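You operate a simulated robot arm through the tools that you are given. There is no shell and no other tool. Be economical: measure what you need, move in short steps, check, and stop when the job is done.

You run a simulated two-armed robot. Do the job below in one go: nothing can be reset, and whatever is moved stays where it is left.

JOB
Switch the cream box off, hold the gold arc down, unplug it and then clamp it.
Fine: black plug in the black holder; push the black slider across, then tighten the blue and the orange thumb screw.

The check looks at the end state, three seconds after you hand in, the way a careful person would. Anything else that was tipped, shoved, dropped, spilled or broken makes it a failure.

ROBOT AND FRAMES
Two 7-joint arms with fingered hands on one trunk, on a base that drives. Base frame: it is fixed to the floor where the robot stands at the start and does not move with it; the origin is under the middle of the robot, x ahead of it, y to its left, z up; the surface under the hand at the start is at about z = 799. Units: mm, degrees, N and s.
The left shoulder is at the start at [183, 125, 1126], the right one opposite. With the tool pointing down near the work surface each hand reaches from about 100 to 940 mm from the robot's upright axis, wherever it stands, measured 20 degrees to its own side. Places, roughly: black holder [500, 200, 800]; black slider [500, -100, 800]; blue thumb screw [500, 0, 800]; gold arc (69x36x4 cm) [700, 100, 800]; green switch [500, 100, 800]; orange thumb screw [600, 400, 800]. Payload 3.7 kg a hand.
The TCP of each hand is the grasp point between the finger pads, 25 mm short of the fingertips. In the tool frame z runs along the fingers and y along their closing line. The gripper opens to 88 mm. The gripper's body begins 29 mm behind the TCP. The gripper is a hand of 5 fingers: y runs from the thumb to the fingers, the wrist lies at [-13, -97, -162] in the tool frame.
Orientation is told as [roll, pitch, yaw] about the base's x, y, z axes, in that order, counted from this pose: with the fingers straight down and the wrist toward the robot, the tool's x, y and z point along [0, 1, 0], [1, 0, 0] and [0, 0, -1] of the base frame.

CONTROLS
- The arms move only by the tool send_rows. It takes "left_deltas", "right_deltas" or both (then of equal length, played together; a hand with none holds still); each is a list of rows, each a list of 6 numbers: the shift along the tool's x, y, z in cm, then the turn, a rotation vector about the tool's x, y, z in degrees. In form: [[dx, dy, dz, rx, ry, rz], ...]. A call has 1 to 12 rows; each row is the pose to reach, as a shift and turn from the pose commanded when the call began, along the tool's axes at that moment. Rows are played at 5 a second. More than 50 mm and 8.6 degrees between two rows, and nothing of the call is played. Where a pose cannot be reached the arm comes as near as it can. A force on the tool above 40 N (or 10 N above the force at the start of the call, whichever is more), or a blocked arm, ends the call early, and 0.2 s more pass. In this call time passes only in rows, and 0.2 s behind the last. It gives the time, the measured TCP pose, the force on the tool (base axes), the opening and the grip force at its end, in the units of the frame above (readings bear some noise), with the torque about the TCP (base axes, N m) and any sound that the robot's microphone picked up.
- Cameras (640 x 400 px; columns grow to the right, rows downward): "scene" is now at [288.4, 30.9, 1261.8]; the picture's right is [0.36, -0.93, 0.00], its down [-0.55, -0.21, -0.81] and it looks along [0.75, 0.29, -0.59] (base axes); focal length 214 px, centre (320, 200). "left" rides on the left gripper at [-59, -79, -105] in its tool frame; the picture's right is [-0.73, -0.32, 0.61], its down [0.62, -0.68, 0.38] and it looks along [0.29, 0.66, 0.70] (tool axes); focal length 234 px, centre (320, 200). "right" rides on the right gripper at [59, -79, -105] in its tool frame; the picture's right is [-0.73, 0.32, -0.61], its down [-0.62, -0.68, 0.38] and it looks along [-0.29, 0.66, 0.70] (tool axes); focal length 234 px, centre (320, 200). There is no depth. A picture from a camera that has moved, and an enlarged one, comes with that camera's place and axes in the base frame and with its lens.
- grab_frame(camera): a new picture of that camera. The clock stands still meanwhile.
- lift_body(by): slides the trunk up (or, below 0, down) by that many mm; the arms and the scene camera ride with it, the base frame stays. It gives what a move gives, with no picture.
- base_move(legs): drives the robot by 1 to 6 legs, each [ahead, left, turn to the left] in mm, mm and degrees, along the robot's own axes; the way and the turn of a leg run together, so that a leg with both is an arc; at most 1500 mm and 180 degrees a leg. The arms and the cameras ride along, it lands a little off, and it stops where it bumps. It gives what a move gives.
- set_fingers(index, middle, ring, little, thumb_bend, thumb_turn, hand): sets how far each is bent, from 0 (flat) to 1 (curled in); at 0.3 the hand is open as for a grip, at 0.7 the pads meet at the TCP. One left out holds its place. A second passes; each finger stops where it meets its share of the squeeze, and holds until it gets a number again. It is the only way to open and close the hand. It gives what a move gives, with no picture; readings hold the bend of each and the force on index, middle, ring, little, thumb and palm. thumb_turn goes from beside the hand (0) to across from the fingers (1), as for a grip.
- head_to(pan, tilt): turns the head with the scene camera to pan (to the left, within 80 degrees either way) and tilt (down, from -29 to 69), counted from straight ahead of the robot. It gives what a move gives.
- inspect(camera, box): a new picture of the part [left, top, right, bottom] of that camera's present view, enlarged. The clock stands still meanwhile.
- finish_job(): hands the job in; it is judged then, once.

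Work in short steps. Places have to be worked out from the pictures, the camera data and where the tool is seen: move nearer, look again, correct. Check each grasp and each placing, and mend what went wrong. You have 120 turns and 100 pictures in all, those below and enlarged ones among them. Open the grippers and draw the arms clear of the work before you hand the job in, unless the task says otherwise; then end with one line.

The tools are called after ">>>" as a command line: name --argument value ..., lists and objects as JSON in quotes. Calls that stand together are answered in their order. send_rows: Moves the arms, as the interface text tells. Its arguments: {"type":"object","properties":{"left_deltas":{"type":"array"},"right_deltas":{"type":"array"}},"required":[]} The other tools are called the same way: lift_body (by) slides the trunk up or down; set_fingers (index, middle, ring, little, thumb_bend, thumb_turn, hand) moves the fingers one by one; base_move (legs) drives the base; head_to (pan, tilt) turns the head that bears the scene camera; grab_frame (camera) takes a picture; inspect (camera, box) takes an enlarged picture of a part of a camera's view; finish_job () hands the job in.

At the start:

```text
clock: 0.0
left_tcp_pos: [453.5, 338.7, 1152.7]
left_tool_rot: [0.0, 0.0, 0.0]
left_wrist_force: [-0.4, 0.0, 0.3]
left_ft_torque: [0.0, -0.02, 0.0]
left_grip_width: 87.5
left_grip_force: 0.0
left_shape: jaw
left_bend: [0.3, 0.3, 0.3, 0.3, 0.3, 0.98]
left_finger forces: [0.0, 0.0, 0.1, 0.0, 0.0, 0.1]
right_tcp_pos: [502.3, -69.5, 1186.2]
right_tool_rot: [0.1, 0.1, 0.0]
right_wrist_force: [-0.9, -0.6, 1.2]
right_ft_torque: [-0.02, -0.02, 0.0]
right_grip_width: 87.7
right_grip_force: 0.1
right_shape: jaw
right_bend: [0.3, 0.3, 0.3, 0.3, 0.3, 0.98]
right_finger forces: [0.0, 0.0, 0.0, 0.1, 0.0, 0.0]
trunk travel left (down, up): [-150.0, 265.0]
robot x, y, heading: [-2.4, -2.7, -0.3]
head pan, tilt: [21.3, 36.2]
```

scene: 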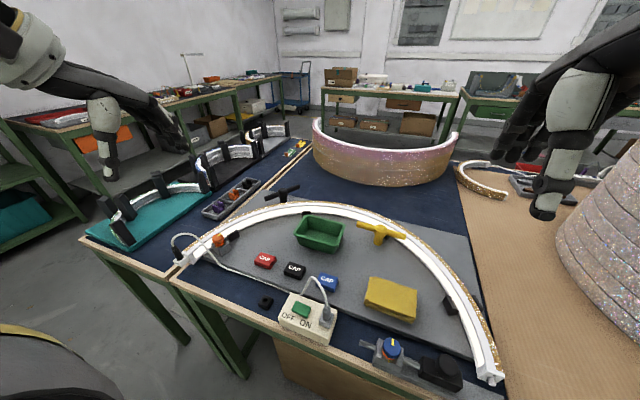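
right: 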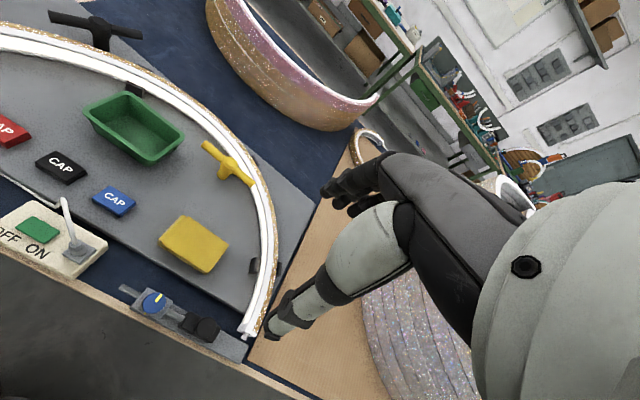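
left: 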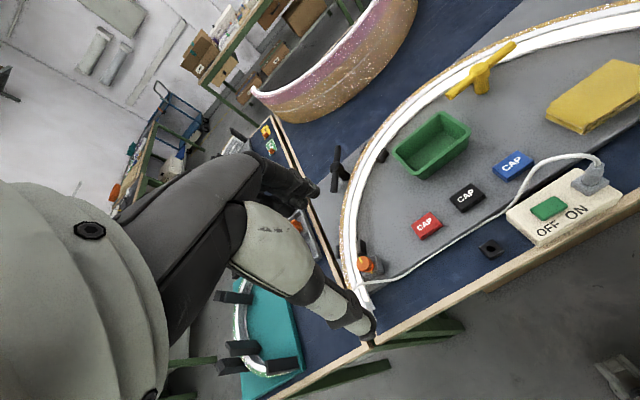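

The plug, switch, holder, slider and two screws are all in view, but small. I'll enlarge the parts before measuring anything.

>>> inspect --camera "scene" --box '[240, 250, 400, 350]'

>>> inspect --camera "scene" --box '[350, 280, 510, 400]'

>>> inspect --camera "scene" --box '[150, 170, 310, 280]'

>>> inspect --camera "right" --box '[0, 170, 280, 345]'

>>> inspect --camera "left" --box '[300, 120, 640, 330]'

```text
4.00 times, centred on (320, 300) of scene
camera zoom: at [288.4, 30.9, 1261.8], right [0.36, -0.93, 0.0], down [-0.55, -0.21, -0.81], along [0.75, 0.29, -0.59], focal length 858 px, centre (320, -200)
```

zoom: 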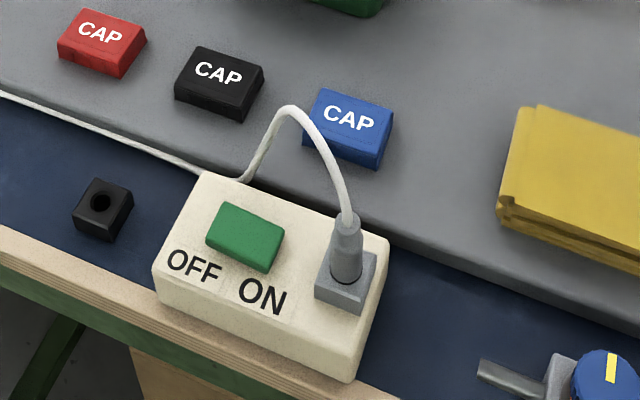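

```text
3.33 times, centred on (430, 340) of scene
camera zoom: at [288.4, 30.9, 1261.8], right [0.36, -0.93, 0.0], down [-0.55, -0.21, -0.81], along [0.75, 0.29, -0.59], focal length 715 px, centre (-47, -267)
```

zoom: 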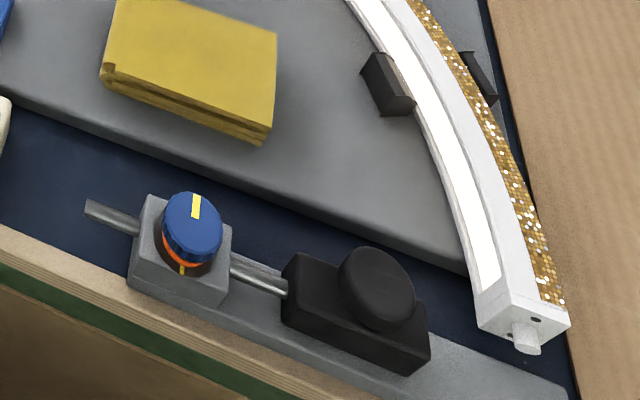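

```text
3.64 times, centred on (230, 225) of scene
camera zoom: at [288.4, 30.9, 1261.8], right [0.36, -0.93, 0.0], down [-0.55, -0.21, -0.81], along [0.75, 0.29, -0.59], focal length 780 px, centre (647, 109)
```

zoom: 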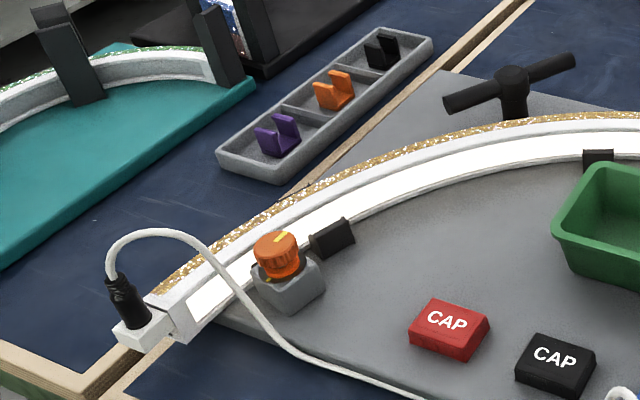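

```text
2.29 times, centred on (140, 258) of right
camera zoom: at [422.7, -12.3, 1290.9], right [0.32, -0.73, 0.61], down [-0.68, -0.62, -0.38], along [0.66, -0.29, -0.7], focal length 535 px, centre (731, 69)
```

zoom: 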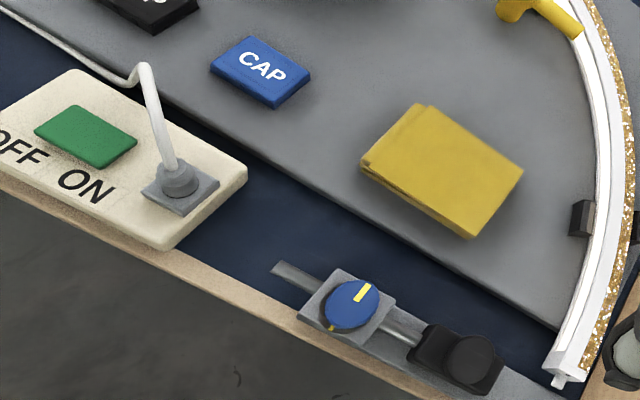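

```text
1.88 times, centred on (470, 225) of left
camera zoom: at [374.0, 281.1, 1258.6], right [-0.32, -0.73, -0.61], down [-0.68, 0.62, -0.38], along [0.66, 0.29, -0.7], focal length 441 px, centre (38, 153)
```

zoom: 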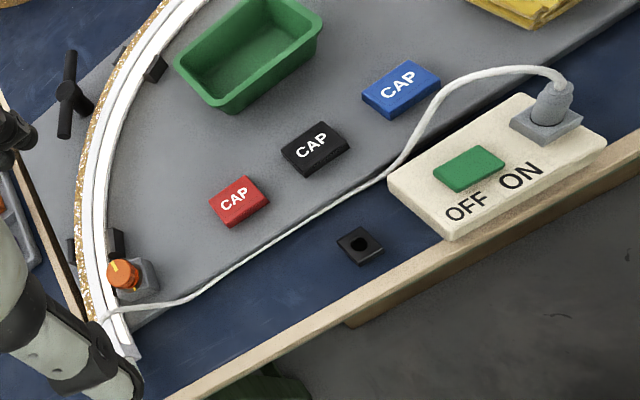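

Estimates from triangulating the views:

| Part | Position |
|---|---|
| Rocker | (484, 147, 818) |
| Holder hole | (480, 234, 810) |
| Blue screw top | (468, -27, 856) |
| Slider knob | (471, -112, 857) |
| Orange screw top | (563, 423, 848) |
| Black plug | (476, 471, 840) |

I'll shape the left hand into a single pointing index and check it in its own camera.

>>> set_fingers --hand "left" --index 0.6 --middle 1 --ring 1 --little 1 --thumb_bend 0.3 --thumb_turn 0

>>> grab_frame --camera "left"

>>> grab_frame --camera "scene"

```text
clock: 1.0
left_tcp_pos: [452.6, 338.6, 1152.5]
left_tool_rot: [0.0, 0.0, -0.1]
left_wrist_force: [-0.1, 0.2, 0.7]
left_ft_torque: [-0.02, -0.01, 0.01]
left_grip_width: 104.6
left_grip_force: 0.2
left_shape: fingers
left_bend: [0.6, 1.0, 1.0, 1.0, 0.3, 0.0]
left_finger forces: [0.1, 0.0, 0.0, 0.0, 0.0, 0.0]
right_tcp_pos: [502.2, -69.5, 1187.0]
right_tool_rot: [0.0, -0.1, 0.1]
right_wrist_force: [-0.4, 0.1, -0.7]
right_ft_torque: [0.01, 0.02, 0.0]
right_grip_width: 87.8
right_grip_force: 0.1
right_shape: jaw
right_bend: [0.3, 0.3, 0.3, 0.3, 0.3, 0.98]
right_finger forces: [0.0, 0.0, 0.0, 0.0, 0.1, 0.1]
trunk travel left (down, up): [-150.0, 265.0]
robot x, y, heading: [-0.2, -0.5, -0.0]
head pan, tilt: [21.3, 36.2]
```

```text
91 pictures are left
camera left: at [374.0, 281.1, 1258.6], right [-0.32, -0.73, -0.61], down [-0.68, 0.62, -0.38], along [0.66, 0.29, -0.7], focal length 234 px, centre (320, 200)
```

left: 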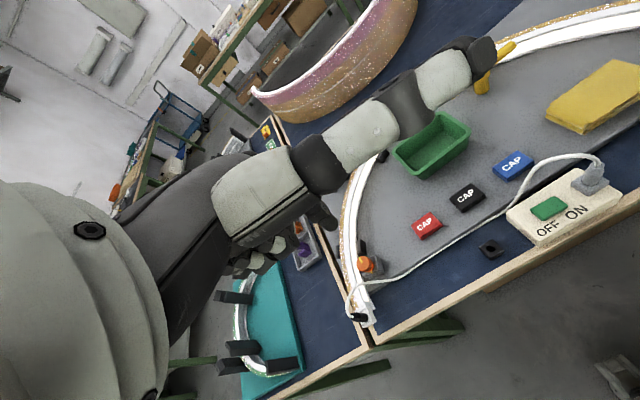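

```text
90 pictures are left
camera scene: at [288.4, 30.9, 1261.8], right [0.36, -0.93, 0.0], down [-0.55, -0.21, -0.81], along [0.75, 0.29, -0.59], focal length 214 px, centre (320, 200)
```

scene: 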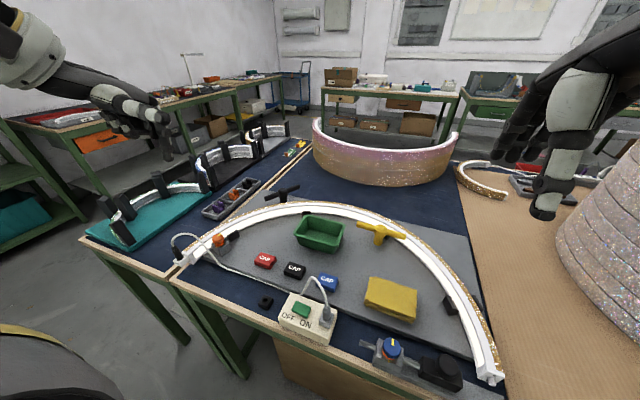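

With turn 0 the thumb sticks far out sideways. I'll use an index–thumb pinch with the other fingers curled, and see where its tip falls.

>>> set_fingers --hand "left" --index 0.7 --thumb_bend 0.6 --thumb_turn 1

>>> grab_frame --camera "left"

```text
clock: 2.0
left_tcp_pos: [453.1, 338.1, 1151.8]
left_tool_rot: [0.0, 0.0, -0.1]
left_wrist_force: [0.3, 0.2, -0.3]
left_ft_torque: [0.0, -0.01, -0.03]
left_grip_width: 9.6
left_grip_force: 0.1
left_shape: fingers
left_bend: [0.7, 1.0, 1.0, 1.0, 0.6, 1.0]
left_finger forces: [0.1, 0.1, 0.0, 0.0, 0.0, 0.0]
right_tcp_pos: [500.7, -70.0, 1185.1]
right_tool_rot: [0.0, 0.0, 0.0]
right_wrist_force: [0.1, 0.8, 0.2]
right_ft_torque: [0.0, 0.0, 0.03]
right_grip_width: 87.5
right_grip_force: 0.1
right_shape: jaw
right_bend: [0.3, 0.3, 0.3, 0.3, 0.3, 0.98]
right_finger forces: [0.0, 0.1, 0.0, 0.0, 0.0, 0.0]
trunk travel left (down, up): [-150.0, 265.0]
robot x, y, heading: [-1.9, 1.6, -0.0]
head pan, tilt: [21.3, 36.2]
```

```text
89 pictures are left
camera left: at [374.0, 281.1, 1258.6], right [-0.32, -0.73, -0.61], down [-0.68, 0.62, -0.38], along [0.66, 0.29, -0.7], focal length 234 px, centre (320, 200)
```

left: 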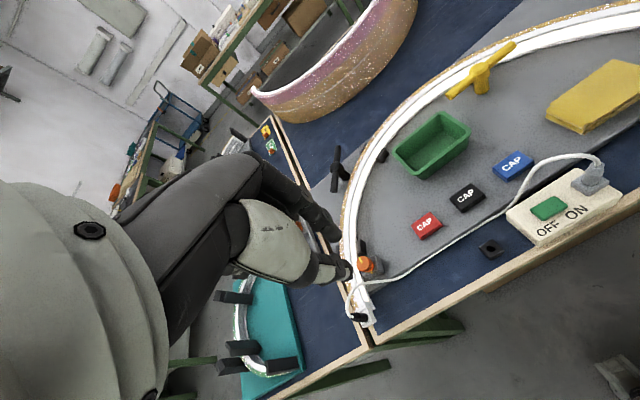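

The pinch tip sits about at tool (0, 0, +25). The rocker runs along y, with its OFF end near (484, 163). I'll move the left hand above that end and stay high.

>>> send_rows --left_deltas '[[-4, 1, 2, 0, 0, 0], [-8, 2, 4, 0, 0, 0], [-12, 3, 7, 0, 0, 0], [-17.5, 3, 10, 0, 0, 0], [-17.5, 3, 14, 0, 0, 0], [-17.5, 3, 18, 0, 0, 0], [-17.5, 3, 21, 0, 0, 0]]'

>>> head_to --pan 15 --tilt 55

>>> grab_frame --camera "scene"

>>> grab_frame --camera "left"

```text
refused: row 3 steps farther than a row can; nothing moved
```

```text
clock: 2.8
left_tcp_pos: [451.9, 338.2, 1152.9]
left_tool_rot: [0.1, 0.1, 0.0]
left_wrist_force: [0.3, -0.6, 0.3]
left_ft_torque: [-0.02, -0.02, 0.0]
left_grip_width: 9.3
left_grip_force: 0.0
left_shape: fingers
left_bend: [0.7, 1.0, 1.0, 1.0, 0.6, 1.0]
left_finger forces: [0.0, 0.0, 0.0, 0.0, 0.0, 0.0]
right_tcp_pos: [502.9, -69.9, 1185.7]
right_tool_rot: [0.0, 0.0, -0.1]
right_wrist_force: [-1.0, -0.3, -0.5]
right_ft_torque: [0.0, 0.0, 0.01]
right_grip_width: 87.5
right_grip_force: 0.2
right_shape: jaw
right_bend: [0.3, 0.3, 0.3, 0.3, 0.3, 0.98]
right_finger forces: [0.0, 0.0, 0.0, 0.1, 0.1, 0.0]
trunk travel left (down, up): [-150.0, 265.0]
robot x, y, heading: [-0.1, 1.0, -0.0]
head pan, tilt: [15.0, 55.0]
```

```text
88 pictures are left
camera scene: at [281.3, 21.7, 1242.9], right [0.29, -0.96, 0.0], down [-0.73, -0.22, -0.65], along [0.62, 0.19, -0.76], focal length 214 px, centre (320, 200)
```

scene: 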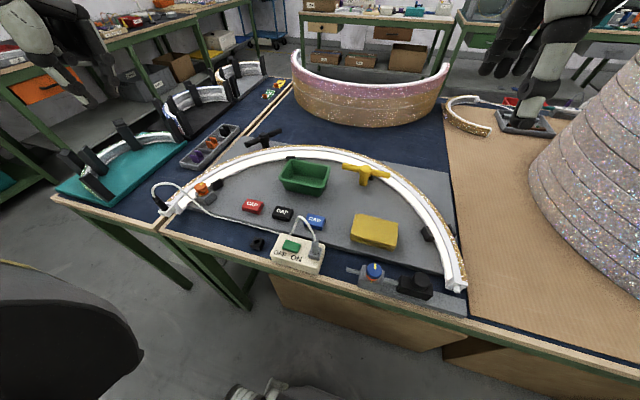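

```text
87 pictures are left
camera left: at [374.0, 281.1, 1258.5], right [-0.32, -0.73, -0.61], down [-0.68, 0.62, -0.38], along [0.66, 0.29, -0.7], focal length 234 px, centre (320, 200)
```

left: 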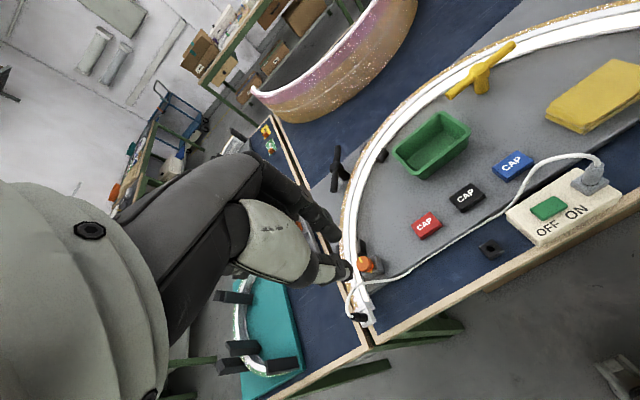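

One row was longer than allowed, so nothing moved. I'll resend it in smaller steps.

>>> send_rows --left_deltas '[[-3, 1, 3, 0, 0, 0], [-6, 2, 6, 0, 0, 0], [-9, 3, 9, 0, 0, 0], [-12, 3, 12, 0, 0, 0], [-15, 3, 15, 0, 0, 0], [-17.5, 3, 18, 0, 0, 0], [-17.5, 3, 21, 0, 0, 0], [-17.5, 3, 24, 0, 0, 0]]'

>>> grab_frame --camera "scene"

>>> grab_frame --camera "left"

```text
clock: 4.6
left_tcp_pos: [528.2, 160.4, 900.6]
left_tool_rot: [-0.2, 0.1, -0.1]
left_wrist_force: [-0.5, -0.9, -0.8]
left_ft_torque: [-0.01, -0.01, 0.0]
left_grip_width: 9.3
left_grip_force: 0.0
left_shape: fingers
left_bend: [0.7, 1.0, 1.0, 1.0, 0.6, 1.0]
left_finger forces: [0.0, 0.0, 0.0, 0.1, 0.1, 0.0]
left hand out of reach, approached as far as the arm can: row 2, 3, 4, 5, 6, 7, 8
right_tcp_pos: [502.3, -69.6, 1184.9]
right_tool_rot: [0.1, 0.0, 0.0]
right_wrist_force: [-0.2, 0.3, -1.0]
right_ft_torque: [0.0, 0.01, 0.03]
right_grip_width: 87.5
right_grip_force: 0.1
right_shape: jaw
right_bend: [0.3, 0.3, 0.3, 0.3, 0.3, 0.98]
right_finger forces: [0.0, 0.1, 0.0, 0.1, 0.0, 0.0]
trunk travel left (down, up): [-150.0, 265.0]
robot x, y, heading: [-4.1, -1.3, -0.1]
head pan, tilt: [15.0, 55.0]
```

```text
86 pictures are left
camera scene: at [280.9, 13.8, 1237.9], right [0.2, -0.98, 0.0], down [-0.78, -0.16, -0.6], along [0.59, 0.12, -0.8], focal length 214 px, centre (320, 200)
```

scene: 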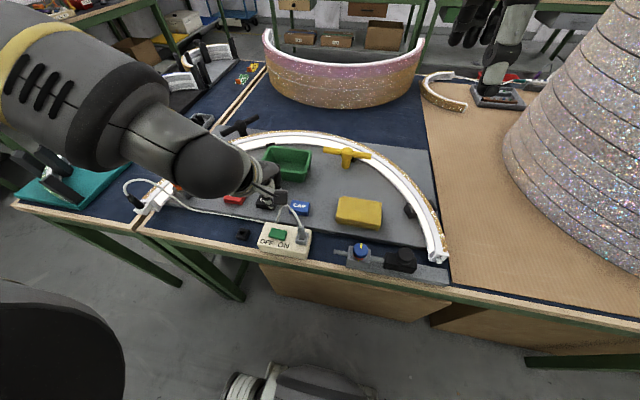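

```text
85 pictures are left
camera left: at [449.4, 104.3, 1007.3], right [-0.32, -0.73, -0.61], down [-0.68, 0.62, -0.38], along [0.66, 0.29, -0.7], focal length 234 px, centre (320, 200)
```

left: 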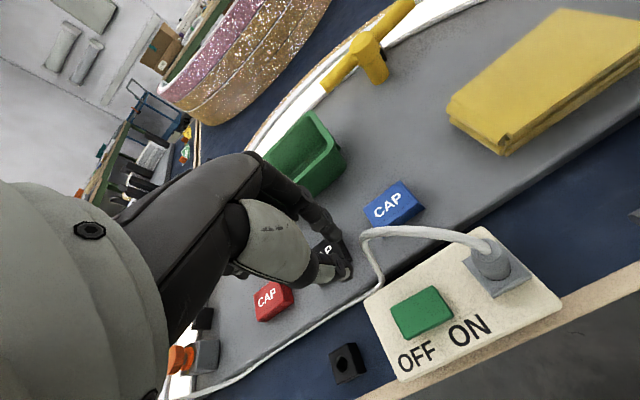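

That pose is too close to the body for this orientation. I'll raise the left hand and back the base off 150 mm.

>>> send_rows --left_deltas '[[0, 0, -4, 0, 0, 0], [0, 0, -8, 0, 0, 0], [0, 0, -12, 0, 0, 0]]'

>>> base_move --legs '[[-150, 0, 0]]'

```text
clock: 5.4
left_tcp_pos: [528.4, 163.6, 1024.2]
left_tool_rot: [0.0, 0.0, 0.1]
left_wrist_force: [-0.2, 0.4, -0.1]
left_ft_torque: [0.03, -0.01, 0.01]
left_grip_width: 9.4
left_grip_force: 0.0
left_shape: fingers
left_bend: [0.7, 1.0, 1.0, 1.0, 0.6, 1.0]
left_finger forces: [0.0, 0.1, 0.0, 0.0, 0.0, 0.0]
left hand out of reach, approached as far as the arm can: row 1, 2
right_tcp_pos: [499.8, -70.0, 1187.0]
right_tool_rot: [0.0, -0.1, 0.0]
right_wrist_force: [0.0, 1.0, -0.3]
right_ft_torque: [0.03, 0.0, 0.0]
right_grip_width: 87.8
right_grip_force: 0.0
right_shape: jaw
right_bend: [0.3, 0.3, 0.3, 0.3, 0.3, 0.98]
right_finger forces: [0.1, 0.0, 0.0, 0.0, 0.1, 0.0]
trunk travel left (down, up): [-150.0, 265.0]
robot x, y, heading: [-1.1, -1.4, 0.0]
head pan, tilt: [15.0, 55.0]
```

```text
clock: 6.8
left_tcp_pos: [381.2, 163.2, 1022.4]
left_tool_rot: [-0.1, -0.1, 0.0]
left_wrist_force: [0.0, 0.3, -0.5]
left_ft_torque: [0.01, -0.03, 0.05]
left_grip_width: 9.2
left_grip_force: 0.1
left_shape: fingers
left_bend: [0.7, 1.0, 1.0, 1.0, 0.6, 1.0]
left_finger forces: [0.0, 0.0, 0.1, 0.0, 0.1, 0.0]
right_tcp_pos: [353.4, -69.9, 1185.7]
right_tool_rot: [0.0, 0.0, -0.1]
right_wrist_force: [-1.0, -0.1, 0.6]
right_ft_torque: [0.02, 0.02, 0.0]
right_grip_width: 87.5
right_grip_force: 0.1
right_shape: jaw
right_bend: [0.3, 0.3, 0.3, 0.3, 0.3, 0.98]
right_finger forces: [0.0, 0.1, 0.0, 0.0, 0.0, 0.0]
trunk travel left (down, up): [-150.0, 265.0]
robot x, y, heading: [-147.0, 1.2, -0.1]
head pan, tilt: [15.0, 55.0]
```

The robot is now at x = -147. I'll move the left hand above the OFF end at z about 920 and look.

>>> send_rows --left_deltas '[[0, 4, 1, 0, 0, 0], [-0.3, 8, 3, 0, 0, 0], [-0.3, 10.3, 7, 0, 0, 0], [-0.3, 10.3, 10.2, 0, 0, 0]]'

>>> grab_frame --camera "scene"

>>> grab_frame --camera "left"

```text
clock: 7.8
left_tcp_pos: [486.8, 159.8, 920.7]
left_tool_rot: [0.0, 0.0, -0.1]
left_wrist_force: [0.3, 0.6, -0.4]
left_ft_torque: [0.04, -0.05, 0.0]
left_grip_width: 9.5
left_grip_force: 0.1
left_shape: fingers
left_bend: [0.7, 1.0, 1.0, 1.0, 0.6, 1.0]
left_finger forces: [0.1, 0.0, 0.0, 0.0, 0.1, 0.0]
right_tcp_pos: [354.2, -69.5, 1185.1]
right_tool_rot: [0.0, 0.0, 0.0]
right_wrist_force: [0.3, 0.2, 0.0]
right_ft_torque: [-0.01, 0.07, 0.0]
right_grip_width: 87.6
right_grip_force: 0.0
right_shape: jaw
right_bend: [0.3, 0.3, 0.3, 0.3, 0.3, 0.98]
right_finger forces: [0.0, 0.2, 0.0, 0.0, 0.0, 0.0]
trunk travel left (down, up): [-150.0, 265.0]
robot x, y, heading: [-147.6, 1.2, -0.1]
head pan, tilt: [15.0, 55.0]
```

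```text
84 pictures are left
camera scene: at [132.9, 14.3, 1238.3], right [0.2, -0.98, 0.0], down [-0.78, -0.16, -0.61], along [0.59, 0.12, -0.8], focal length 214 px, centre (320, 200)
```

scene: 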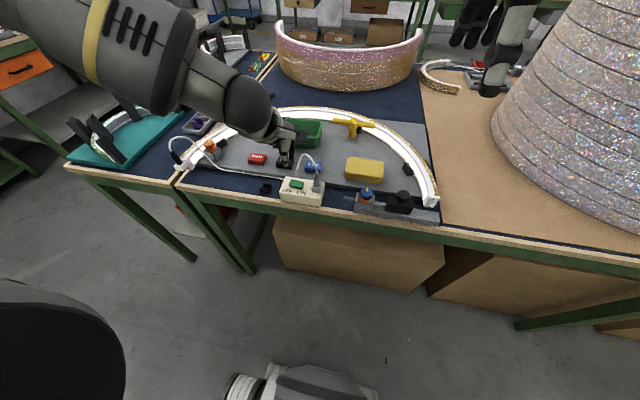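

```text
83 pictures are left
camera left: at [407.3, 103.9, 1025.1], right [-0.32, -0.73, -0.61], down [-0.68, 0.62, -0.38], along [0.66, 0.29, -0.7], focal length 234 px, centre (320, 200)
```

left: 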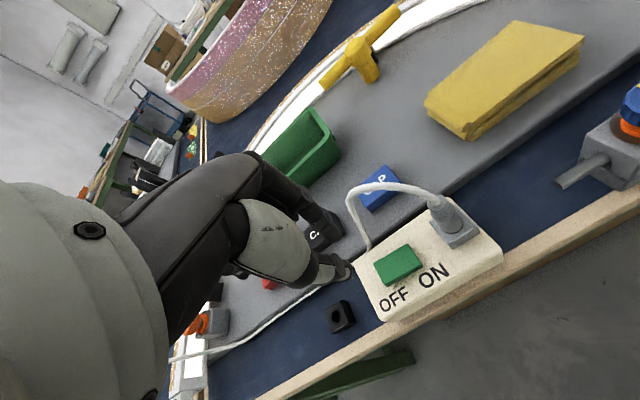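

The projected rocker matches the picture within a few pixels, and the tip is about 75 mm above it. I'll level the head a bit, descend to just above the rocker, and check the cord's clearance.

>>> send_rows --left_deltas '[[0, -0.2, 3, 0, 0, 0], [0, -0.2, 6, 0, 0, 0]]'

>>> head_to --pan 15 --tilt 38

>>> inspect --camera "scene" --box '[220, 160, 380, 260]'

>>> grab_frame --camera "left"

```text
clock: 8.4
left_tcp_pos: [483.2, 160.6, 859.6]
left_tool_rot: [0.0, 0.0, 0.1]
left_wrist_force: [-0.7, -0.6, -0.2]
left_ft_torque: [-0.03, 0.0, 0.02]
left_grip_width: 9.1
left_grip_force: 0.0
left_shape: fingers
left_bend: [0.7, 1.0, 1.0, 1.0, 0.6, 1.0]
left_finger forces: [0.0, 0.0, 0.1, 0.0, 0.0, 0.0]
right_tcp_pos: [354.5, -69.8, 1183.6]
right_tool_rot: [0.0, 0.0, 0.0]
right_wrist_force: [0.2, -0.4, 1.0]
right_ft_torque: [-0.01, -0.01, 0.02]
right_grip_width: 87.7
right_grip_force: 0.0
right_shape: jaw
right_bend: [0.3, 0.3, 0.3, 0.3, 0.3, 0.98]
right_finger forces: [0.0, 0.0, 0.0, 0.0, 0.0, 0.1]
trunk travel left (down, up): [-150.0, 265.0]
robot x, y, heading: [-147.3, -4.1, -0.0]
head pan, tilt: [15.0, 55.0]
```

```text
clock: 9.2
left_tcp_pos: [482.1, 161.4, 861.1]
left_tool_rot: [-0.1, 0.0, 0.0]
left_wrist_force: [-0.8, 0.2, 0.4]
left_ft_torque: [0.03, 0.02, 0.0]
left_grip_width: 9.3
left_grip_force: 0.0
left_shape: fingers
left_bend: [0.7, 1.0, 1.0, 1.0, 0.6, 1.0]
left_finger forces: [0.1, 0.1, 0.1, 0.0, 0.0, 0.1]
right_tcp_pos: [354.1, -70.4, 1185.1]
right_tool_rot: [0.0, -0.1, 0.0]
right_wrist_force: [0.2, -0.9, 0.5]
right_ft_torque: [-0.01, 0.01, -0.02]
right_grip_width: 87.8
right_grip_force: 0.0
right_shape: jaw
right_bend: [0.3, 0.3, 0.3, 0.3, 0.3, 0.98]
right_finger forces: [0.1, 0.0, 0.0, 0.1, 0.0, 0.0]
trunk travel left (down, up): [-150.0, 265.0]
robot x, y, heading: [-146.5, -1.7, -0.3]
head pan, tilt: [15.0, 38.0]
```

```text
4.00 times, centred on (300, 210) of scene
camera zoom: at [143.0, 21.7, 1259.0], right [0.26, -0.97, 0.0], down [-0.6, -0.16, -0.79], along [0.76, 0.2, -0.62], focal length 858 px, centre (400, 160)
```

zoom: 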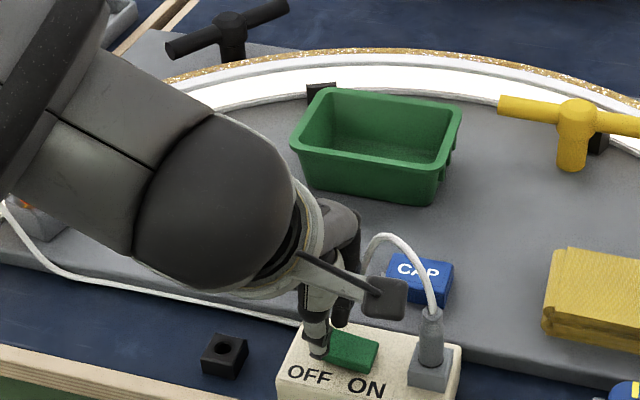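

```text
81 pictures are left
camera left: at [404.0, 103.0, 966.0], right [-0.32, -0.73, -0.61], down [-0.68, 0.62, -0.38], along [0.66, 0.29, -0.7], focal length 234 px, centre (320, 200)
```

left: 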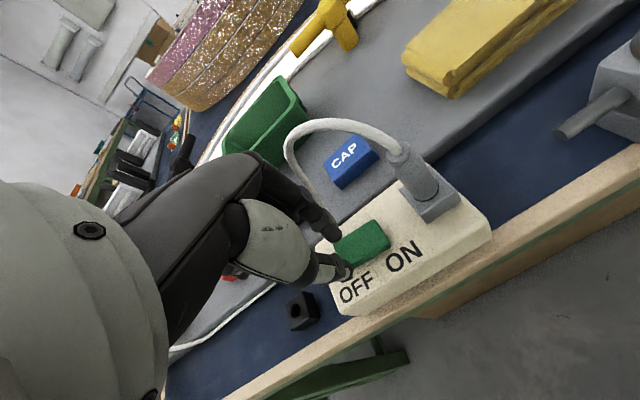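

The tip is right at the OFF edge. I'll shift 7 mm onto the rocker and press down in small steps.

>>> send_rows --left_deltas '[[-0.7, 0.2, 0.4, 0, 0, 0], [-0.7, 0.2, 0.9, 0, 0, 0], [-0.7, 0.2, 1.3, 0, 0, 0], [-0.7, 0.2, 1.7, 0, 0, 0], [-0.7, 0.2, 2.0, 0, 0, 0]]'

>>> grab_frame --camera "left"

```text
clock: 10.3
left_tcp_pos: [489.1, 153.5, 849.5]
left_tool_rot: [-0.2, -1.4, 0.1]
left_wrist_force: [-3.2, 4.3, 24.9]
left_ft_torque: [0.05, 0.32, 0.04]
left_grip_width: 11.7
left_grip_force: 12.8
left_shape: fingers
left_bend: [0.71, 1.0, 1.0, 1.0, 0.56, 1.0]
left_finger forces: [14.3, 0.0, 0.0, 0.0, 11.3, 0.0]
right_tcp_pos: [353.4, -69.8, 1185.9]
right_tool_rot: [0.0, 0.0, 0.1]
right_wrist_force: [0.2, 0.3, 0.5]
right_ft_torque: [0.02, 0.02, -0.01]
right_grip_width: 87.6
right_grip_force: 0.1
right_shape: jaw
right_bend: [0.3, 0.3, 0.3, 0.3, 0.3, 0.98]
right_finger forces: [0.1, 0.0, 0.1, 0.0, 0.0, 0.1]
trunk travel left (down, up): [-150.0, 265.0]
robot x, y, heading: [-146.8, 1.1, -0.1]
head pan, tilt: [15.0, 38.0]
stopped in row 5 (left hand): the force on the tool passed its limit at 43 N (the readings are from after the stop); the commanded pose is now the measured one
```

```text
80 pictures are left
camera left: at [408.3, 96.6, 954.0], right [-0.31, -0.73, -0.61], down [-0.67, 0.62, -0.4], along [0.67, 0.29, -0.68], focal length 234 px, centre (320, 200)
```

left: 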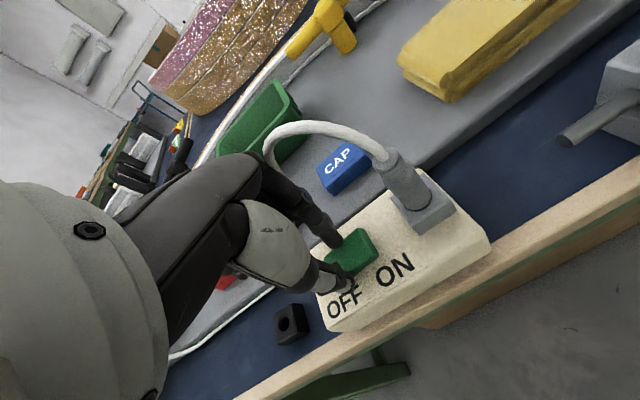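

It stopped at 43 N with no click reported. I'll lift off and look at the rocker.

>>> send_rows --left_deltas '[[0, 0, -2, 0, 0, 0], [2, 0, -6, 0, 0, 0], [6, 0, -7, 0, 0, 0]]'

>>> inspect --camera "left" --box '[300, 180, 540, 330]'

>>> inspect --camera "scene" --box '[270, 210, 350, 260]'

```text
clock: 11.1
left_tcp_pos: [484.2, 216.1, 913.9]
left_tool_rot: [-0.1, -0.6, 0.1]
left_wrist_force: [0.1, -0.2, -0.6]
left_ft_torque: [0.01, 0.0, -0.02]
left_grip_width: 9.2
left_grip_force: 0.1
left_shape: fingers
left_bend: [0.7, 1.0, 1.0, 1.0, 0.6, 1.0]
left_finger forces: [0.0, 0.0, 0.0, 0.0, 0.0, 0.0]
right_tcp_pos: [354.0, -68.4, 1186.0]
right_tool_rot: [-0.1, 0.2, -0.1]
right_wrist_force: [-0.1, -0.1, 0.3]
right_ft_torque: [0.02, -0.01, -0.01]
right_grip_width: 87.6
right_grip_force: 0.1
right_shape: jaw
right_bend: [0.3, 0.3, 0.3, 0.3, 0.3, 0.98]
right_finger forces: [0.0, 0.0, 0.0, 0.1, 0.0, 0.0]
trunk travel left (down, up): [-150.0, 265.0]
robot x, y, heading: [-147.2, -1.1, 0.3]
head pan, tilt: [15.0, 38.0]
```

```text
2.67 times, centred on (420, 255) of left
camera zoom: at [404.8, 157.8, 1019.4], right [-0.31, -0.73, -0.61], down [-0.68, 0.62, -0.39], along [0.66, 0.29, -0.69], focal length 624 px, centre (53, 53)
```

zoom: 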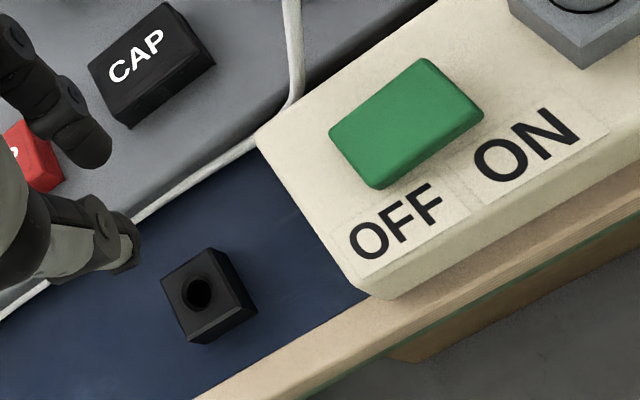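

```text
8.00 times, centred on (310, 235) of scene
camera zoom: at [143.4, 22.7, 1258.9], right [0.26, -0.97, 0.0], down [-0.59, -0.16, -0.79], along [0.76, 0.2, -0.62], focal length 1716 px, centre (400, -80)
```

zoom: 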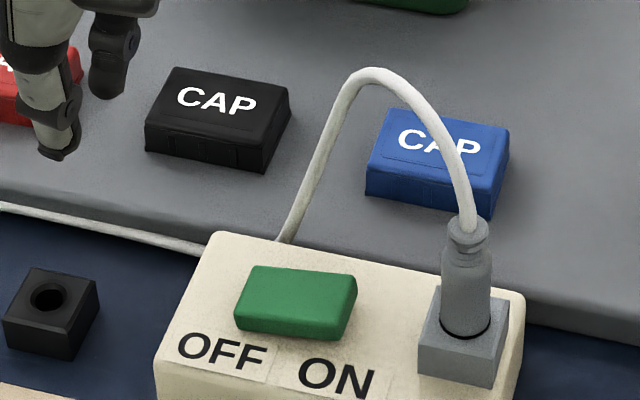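

I can't tell from this whether it flipped, so I'll zoom further on the rocker's edges from both cameras.

>>> inspect --camera "scene" --box '[286, 236, 324, 260]'

>>> inspect --camera "left" --box '[410, 190, 506, 250]'

```text
16.00 times, centred on (305, 248) of scene
camera zoom: at [143.4, 22.7, 1258.9], right [0.26, -0.97, 0.0], down [-0.59, -0.16, -0.79], along [0.76, 0.2, -0.62], focal length 3432 px, centre (560, -568)
```

zoom: 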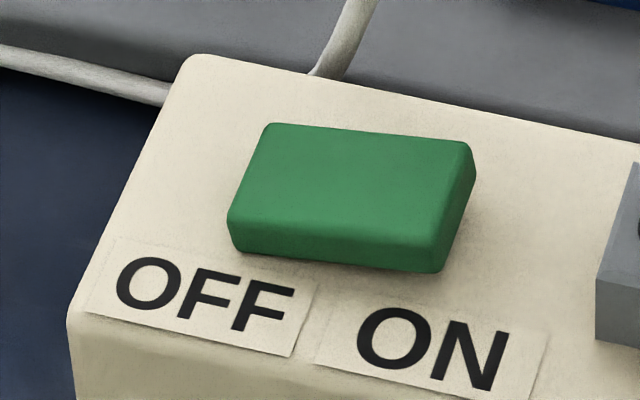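

```text
6.67 times, centred on (458, 220) of left
camera zoom: at [404.8, 157.8, 1019.4], right [-0.31, -0.73, -0.61], down [-0.68, 0.62, -0.39], along [0.66, 0.29, -0.69], focal length 1561 px, centre (-600, 67)
```

zoom: 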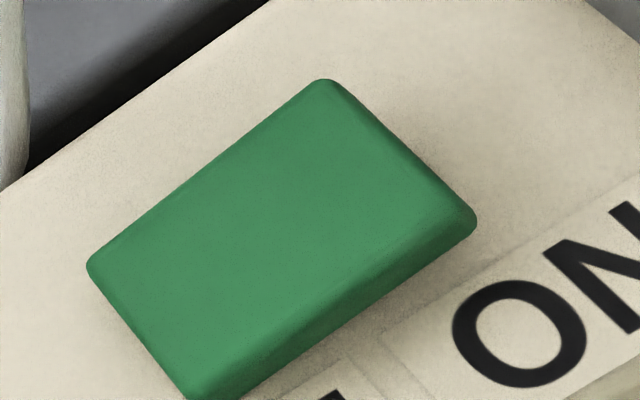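

The back edge of the rocker used to slope more steeply than the box, and now it slopes less. So the OFF end is down and the switch is off. I'll raise the left hand and drive left about 250 mm so both arms reach the plug end.

>>> send_rows --left_deltas '[[0, 0, -4.5, 0, 0, 0], [0, 0, -9, 0, 0, 0], [0, 0, -13, 0, 0, 0]]'

>>> base_move --legs '[[0, 250, 0]]'

>>> set_fingers --hand "left" --index 0.3 --middle 0.3 --ring 1 --little 1 --thumb_bend 0.3 --thumb_turn 1

>>> head_to --pan 15 --tilt 40

>>> grab_frame --camera "scene"

>>> grab_frame --camera "left"

```text
clock: 11.9
left_tcp_pos: [483.7, 213.4, 1046.6]
left_tool_rot: [-0.1, -0.8, 0.1]
left_wrist_force: [0.0, -0.6, 1.0]
left_ft_torque: [0.02, -0.02, -0.02]
left_grip_width: 9.4
left_grip_force: 0.0
left_shape: fingers
left_bend: [0.7, 1.0, 1.0, 1.0, 0.6, 1.0]
left_finger forces: [0.0, 0.0, 0.1, 0.0, 0.0, 0.0]
right_tcp_pos: [353.8, -70.9, 1185.9]
right_tool_rot: [0.1, 0.1, 0.0]
right_wrist_force: [-0.3, -0.3, -0.1]
right_ft_torque: [-0.02, 0.02, 0.03]
right_grip_width: 87.6
right_grip_force: 0.1
right_shape: jaw
right_bend: [0.3, 0.3, 0.3, 0.3, 0.3, 0.98]
right_finger forces: [0.0, 0.1, 0.1, 0.0, 0.1, 0.0]
trunk travel left (down, up): [-150.0, 265.0]
robot x, y, heading: [-146.5, 1.9, -0.2]
head pan, tilt: [15.0, 38.0]
```

```text
clock: 14.8
left_tcp_pos: [485.5, 470.0, 1045.5]
left_tool_rot: [-0.1, -0.8, 0.2]
left_wrist_force: [1.0, -0.1, -0.1]
left_ft_torque: [-0.01, 0.01, -0.03]
left_grip_width: 9.2
left_grip_force: 0.1
left_shape: fingers
left_bend: [0.7, 1.0, 1.0, 1.0, 0.6, 1.0]
left_finger forces: [0.1, 0.0, 0.0, 0.0, 0.0, 0.0]
right_tcp_pos: [354.1, 186.7, 1184.3]
right_tool_rot: [0.0, 0.0, 0.2]
right_wrist_force: [-0.2, 0.2, 0.1]
right_ft_torque: [0.0, -0.01, -0.01]
right_grip_width: 87.8
right_grip_force: 0.2
right_shape: jaw
right_bend: [0.3, 0.3, 0.3, 0.3, 0.3, 0.98]
right_finger forces: [0.1, 0.0, 0.0, 0.1, 0.0, 0.1]
trunk travel left (down, up): [-150.0, 265.0]
robot x, y, heading: [-148.3, 255.7, 0.2]
head pan, tilt: [15.0, 38.0]
```

```text
clock: 15.8
left_tcp_pos: [484.4, 468.4, 1046.7]
left_tool_rot: [-0.1, -0.9, 0.3]
left_wrist_force: [-0.5, -1.2, 0.0]
left_ft_torque: [-0.01, 0.03, -0.01]
left_grip_width: 84.4
left_grip_force: 0.0
left_shape: fingers
left_bend: [0.3, 0.3, 1.0, 1.0, 0.3, 0.98]
left_finger forces: [0.1, 0.0, 0.0, 0.0, 0.0, 0.1]
right_tcp_pos: [355.7, 185.1, 1185.9]
right_tool_rot: [-0.1, 0.0, 0.1]
right_wrist_force: [-0.1, 0.4, -0.3]
right_ft_torque: [-0.02, 0.02, -0.06]
right_grip_width: 87.6
right_grip_force: 0.1
right_shape: jaw
right_bend: [0.3, 0.3, 0.3, 0.3, 0.3, 0.98]
right_finger forces: [0.1, 0.1, 0.0, 0.0, 0.0, 0.1]
trunk travel left (down, up): [-150.0, 265.0]
robot x, y, heading: [-148.6, 255.3, 0.1]
head pan, tilt: [15.0, 38.0]
```

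```text
clock: 16.4
left_tcp_pos: [483.4, 469.7, 1046.3]
left_tool_rot: [-0.1, -0.8, 0.2]
left_wrist_force: [-0.6, 0.5, 0.3]
left_ft_torque: [-0.01, -0.03, -0.01]
left_grip_width: 84.4
left_grip_force: 0.0
left_shape: fingers
left_bend: [0.3, 0.3, 1.0, 1.0, 0.3, 0.98]
left_finger forces: [0.0, 0.0, 0.0, 0.0, 0.1, 0.0]
right_tcp_pos: [354.7, 185.2, 1186.2]
right_tool_rot: [-0.1, 0.0, 0.3]
right_wrist_force: [-0.6, -0.6, -0.6]
right_ft_torque: [-0.02, 0.04, 0.02]
right_grip_width: 87.5
right_grip_force: 0.1
right_shape: jaw
right_bend: [0.3, 0.3, 0.3, 0.3, 0.3, 0.98]
right_finger forces: [0.0, 0.1, 0.0, 0.0, 0.0, 0.1]
trunk travel left (down, up): [-150.0, 265.0]
robot x, y, heading: [-145.7, 253.2, -0.1]
head pan, tilt: [15.0, 40.0]
```

```text
75 pictures are left
camera scene: at [141.2, 276.5, 1256.1], right [0.26, -0.97, 0.0], down [-0.62, -0.17, -0.77], along [0.74, 0.2, -0.64], focal length 214 px, centre (320, 200)
```

scene: 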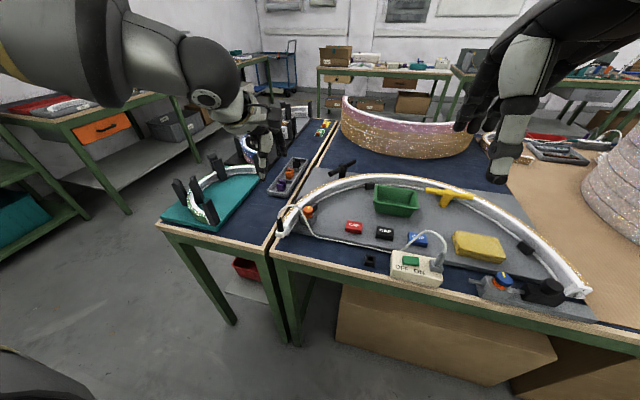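

```text
74 pictures are left
camera left: at [403.8, 411.5, 1150.4], right [-0.31, -0.73, -0.61], down [-0.68, 0.62, -0.39], along [0.67, 0.29, -0.69], focal length 234 px, centre (320, 200)
```

left: 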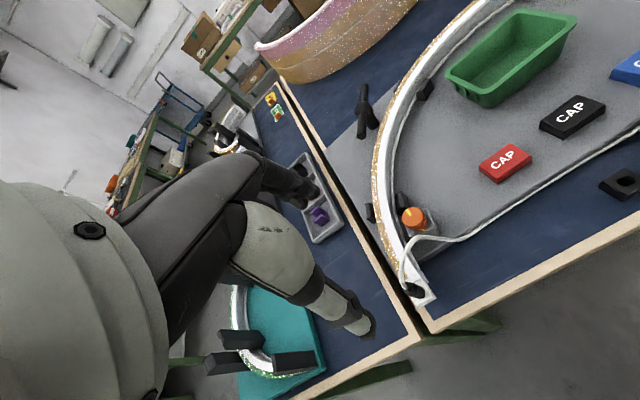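

>>> inspect --camera "scene" --box '[264, 190, 328, 240]'

>>> inspect --camera "left" --box '[360, 190, 480, 320]'

```text
8.00 times, centred on (296, 215) of scene
camera zoom: at [141.2, 276.5, 1256.1], right [0.26, -0.97, 0.0], down [-0.62, -0.17, -0.77], along [0.74, 0.2, -0.64], focal length 1716 px, centre (512, 80)
```

zoom: 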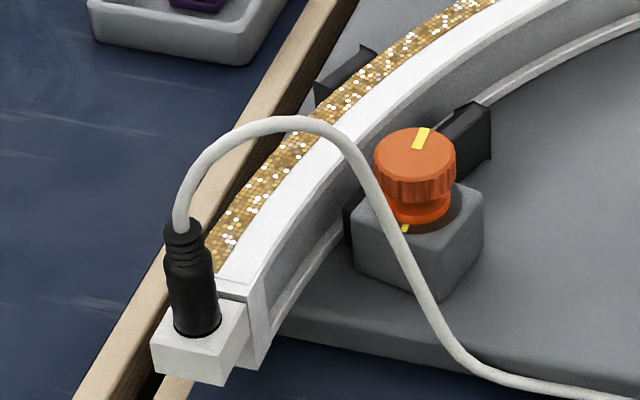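

```text
3.08 times, centred on (420, 255) of left
camera zoom: at [403.8, 411.5, 1150.4], right [-0.31, -0.73, -0.61], down [-0.68, 0.62, -0.39], along [0.67, 0.29, -0.69], focal length 720 px, centre (12, 31)
```

zoom: 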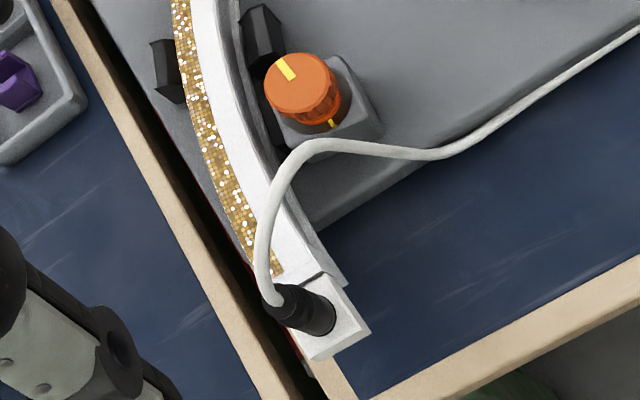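

Plug axis is about (481, 476), with the body from z 834 to 876 and the cord leaving toward +x/-y. The arc top is about z 843. The right hand will press the arc near (610, 436) with closed fingers and its wrist toward -y. The left hand gets yaw +45 so the cord exits sideways. I'll close the right fingers and pre-position both hands high.

>>> set_fingers --hand "right" --index 0.7 --middle 0.7 --ring 0.7 --little 0.7 --thumb_bend 0.65 --thumb_turn 1

>>> send_rows --left_deltas '[[1, -1, -0.5, 0, 0, -4.1], [2, -2, -1, 0, 0, -8.2], [3, -3, -1, 0, 0, -12.3], [4, -4, -1, 0, 0, -16.4], [5, -4, -1, 0, 0, -20.5], [5, -4, -1, 0, 0, -24.6], [5, -4, -1, 0, 0, -28.7], [5, -4, -1, 0, 0, -32.8], [5, -4, -1, 0, 0, -36.9], [5, -4, -1, 0, 0, -41], [5, -4, -1, 0, 0, -45]]' --right_deltas '[[0, 2.5, 1, 0, 0, -8.2], [0, 5, 2, 0, 0, -16.4], [0, 7.5, 3, 0, 0, -24.6], [1, 10, 4, 0, 0, -32.8], [2, 12.5, 5, 0, 0, -41], [3, 15, 6, 0, 0, -49.2], [5, 18, 7, 0, 0, -57.4], [7, 20.5, 8, 0, 0, -65.6], [9, 23, 9, 0, 0, -73.8], [11, 25.5, 10, 0, 0, -82], [11, 25.5, 10, 0, 0, -90]]'

>>> grab_frame --camera "scene"

>>> grab_frame --camera "right"

```text
clock: 17.4
left_tcp_pos: [483.2, 469.0, 1046.9]
left_tool_rot: [-0.1, -0.8, 0.3]
left_wrist_force: [0.2, -0.1, 0.5]
left_ft_torque: [0.03, -0.02, 0.03]
left_grip_width: 84.2
left_grip_force: 0.0
left_shape: fingers
left_bend: [0.3, 0.3, 1.0, 1.0, 0.3, 0.98]
left_finger forces: [0.0, 0.1, 0.1, 0.0, 0.1, 0.0]
right_tcp_pos: [354.6, 186.1, 1185.7]
right_tool_rot: [0.0, -0.1, 0.2]
right_wrist_force: [0.4, 0.1, 0.9]
right_ft_torque: [-0.03, -0.02, 0.03]
right_grip_width: 3.9
right_grip_force: 0.2
right_shape: fingers
right_bend: [0.7, 0.7, 0.7, 0.7, 0.65, 1.0]
right_finger forces: [0.0, 0.1, 0.0, 0.0, 0.1, 0.1]
trunk travel left (down, up): [-150.0, 265.0]
robot x, y, heading: [-147.9, 248.7, 0.0]
head pan, tilt: [15.0, 40.0]
```

```text
clock: 19.8
left_tcp_pos: [443.3, 518.2, 1054.7]
left_tool_rot: [-0.6, -0.4, 45.3]
left_wrist_force: [-0.5, -0.4, -0.9]
left_ft_torque: [0.02, -0.03, -0.03]
left_grip_width: 84.5
left_grip_force: 0.0
left_shape: fingers
left_bend: [0.3, 0.3, 1.0, 1.0, 0.3, 0.98]
left_finger forces: [0.0, 0.0, 0.0, 0.0, 0.1, 0.0]
right_tcp_pos: [515.9, 230.2, 1088.2]
right_tool_rot: [-7.8, 0.6, 56.6]
right_wrist_force: [-0.1, 0.1, 0.1]
right_ft_torque: [0.0, 0.01, -0.01]
right_grip_width: 3.9
right_grip_force: 0.1
right_shape: fingers
right_bend: [0.7, 0.7, 0.7, 0.7, 0.65, 1.0]
right_finger forces: [0.1, 0.0, 0.0, 0.0, 0.1, 0.0]
right hand out of reach, approached as far as the arm can: row 7, 8, 9, 10, 11
trunk travel left (down, up): [-150.0, 265.0]
robot x, y, heading: [-149.8, 252.6, 0.5]
head pan, tilt: [15.0, 40.0]
```

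```text
71 pictures are left
camera scene: at [142.0, 276.3, 1255.8], right [0.26, -0.97, 0.0], down [-0.62, -0.17, -0.77], along [0.74, 0.2, -0.64], focal length 214 px, centre (320, 200)
```

scene: 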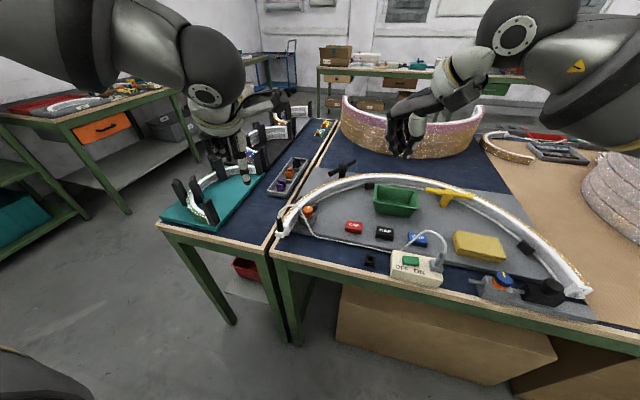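

```text
70 pictures are left
camera right: at [413.2, 204.5, 1186.1], right [0.71, -0.08, 0.7], down [0.18, -0.94, -0.29], along [0.68, 0.33, -0.66], focal length 234 px, centre (320, 200)
```

right: 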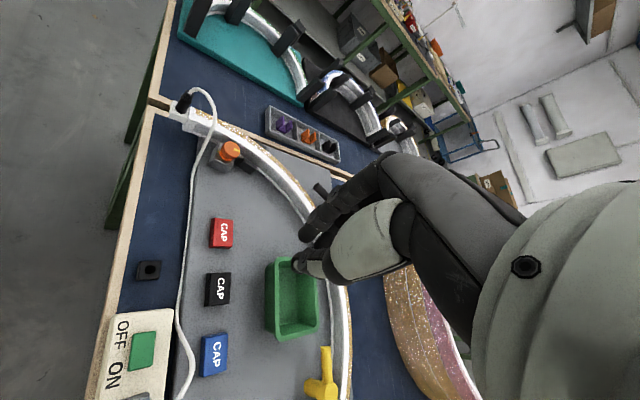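

The right arm won't yaw past about 57 here. I'll hold the arc further along, near (650, 420), with yaw 45 instead, and approach at about z 1000.

>>> send_rows --right_deltas '[[0, 0, 0, 0, 3.9, 5.8], [0, 4, 0, 0, 7.8, 11.6], [0, 8, 1, 0, 7.8, 11.6], [0, 12, 2, 0, 7.8, 11.6], [0, 16, 4, 0, 7.8, 11.6], [0, 20, 6, 0, 7.8, 11.6], [0, 23, 7, 0, 7.8, 11.6]]'

>>> grab_frame --camera "right"

>>> grab_frame --camera "scene"

```text
clock: 21.4
left_tcp_pos: [442.8, 518.3, 1056.5]
left_tool_rot: [-0.7, -0.6, 45.3]
left_wrist_force: [0.5, -0.6, -0.3]
left_ft_torque: [0.01, -0.02, 0.03]
left_grip_width: 84.3
left_grip_force: 0.1
left_shape: fingers
left_bend: [0.3, 0.3, 1.0, 1.0, 0.3, 0.98]
left_finger forces: [0.1, 0.0, 0.0, 0.0, 0.1, 0.0]
right_tcp_pos: [635.6, 398.1, 1032.8]
right_tool_rot: [-0.1, -0.3, 44.9]
right_wrist_force: [0.3, -1.5, -1.1]
right_ft_torque: [0.01, -0.01, -0.01]
right_grip_width: 3.8
right_grip_force: 0.1
right_shape: fingers
right_bend: [0.7, 0.7, 0.7, 0.7, 0.65, 1.0]
right_finger forces: [0.0, 0.0, 0.0, 0.0, 0.1, 0.0]
right hand out of reach, approached as far as the arm can: row 7
trunk travel left (down, up): [-150.0, 265.0]
robot x, y, heading: [-147.8, 253.6, -0.0]
head pan, tilt: [15.0, 40.0]
```

```text
69 pictures are left
camera right: at [537.5, 382.7, 1137.7], right [0.74, -0.29, 0.61], down [-0.04, -0.92, -0.39], along [0.67, 0.26, -0.69], focal length 234 px, centre (320, 200)
```

right: 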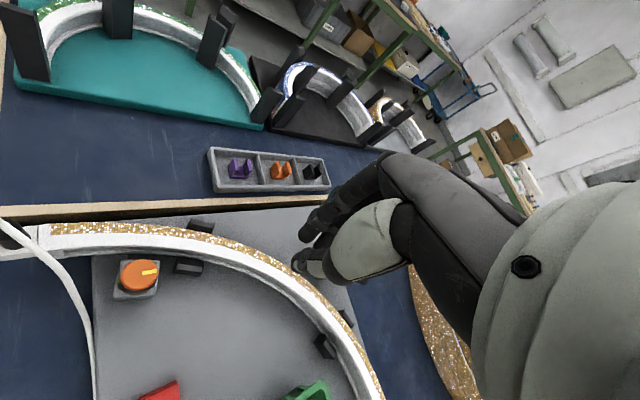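

```text
68 pictures are left
camera scene: at [140.9, 275.7, 1256.3], right [0.26, -0.97, 0.0], down [-0.62, -0.17, -0.77], along [0.74, 0.2, -0.64], focal length 214 px, centre (320, 200)
```

scene: 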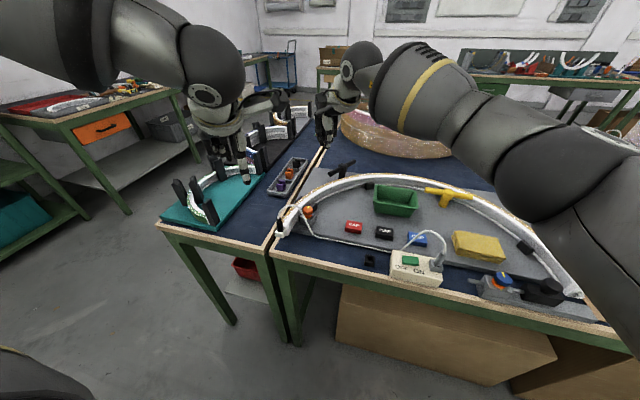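

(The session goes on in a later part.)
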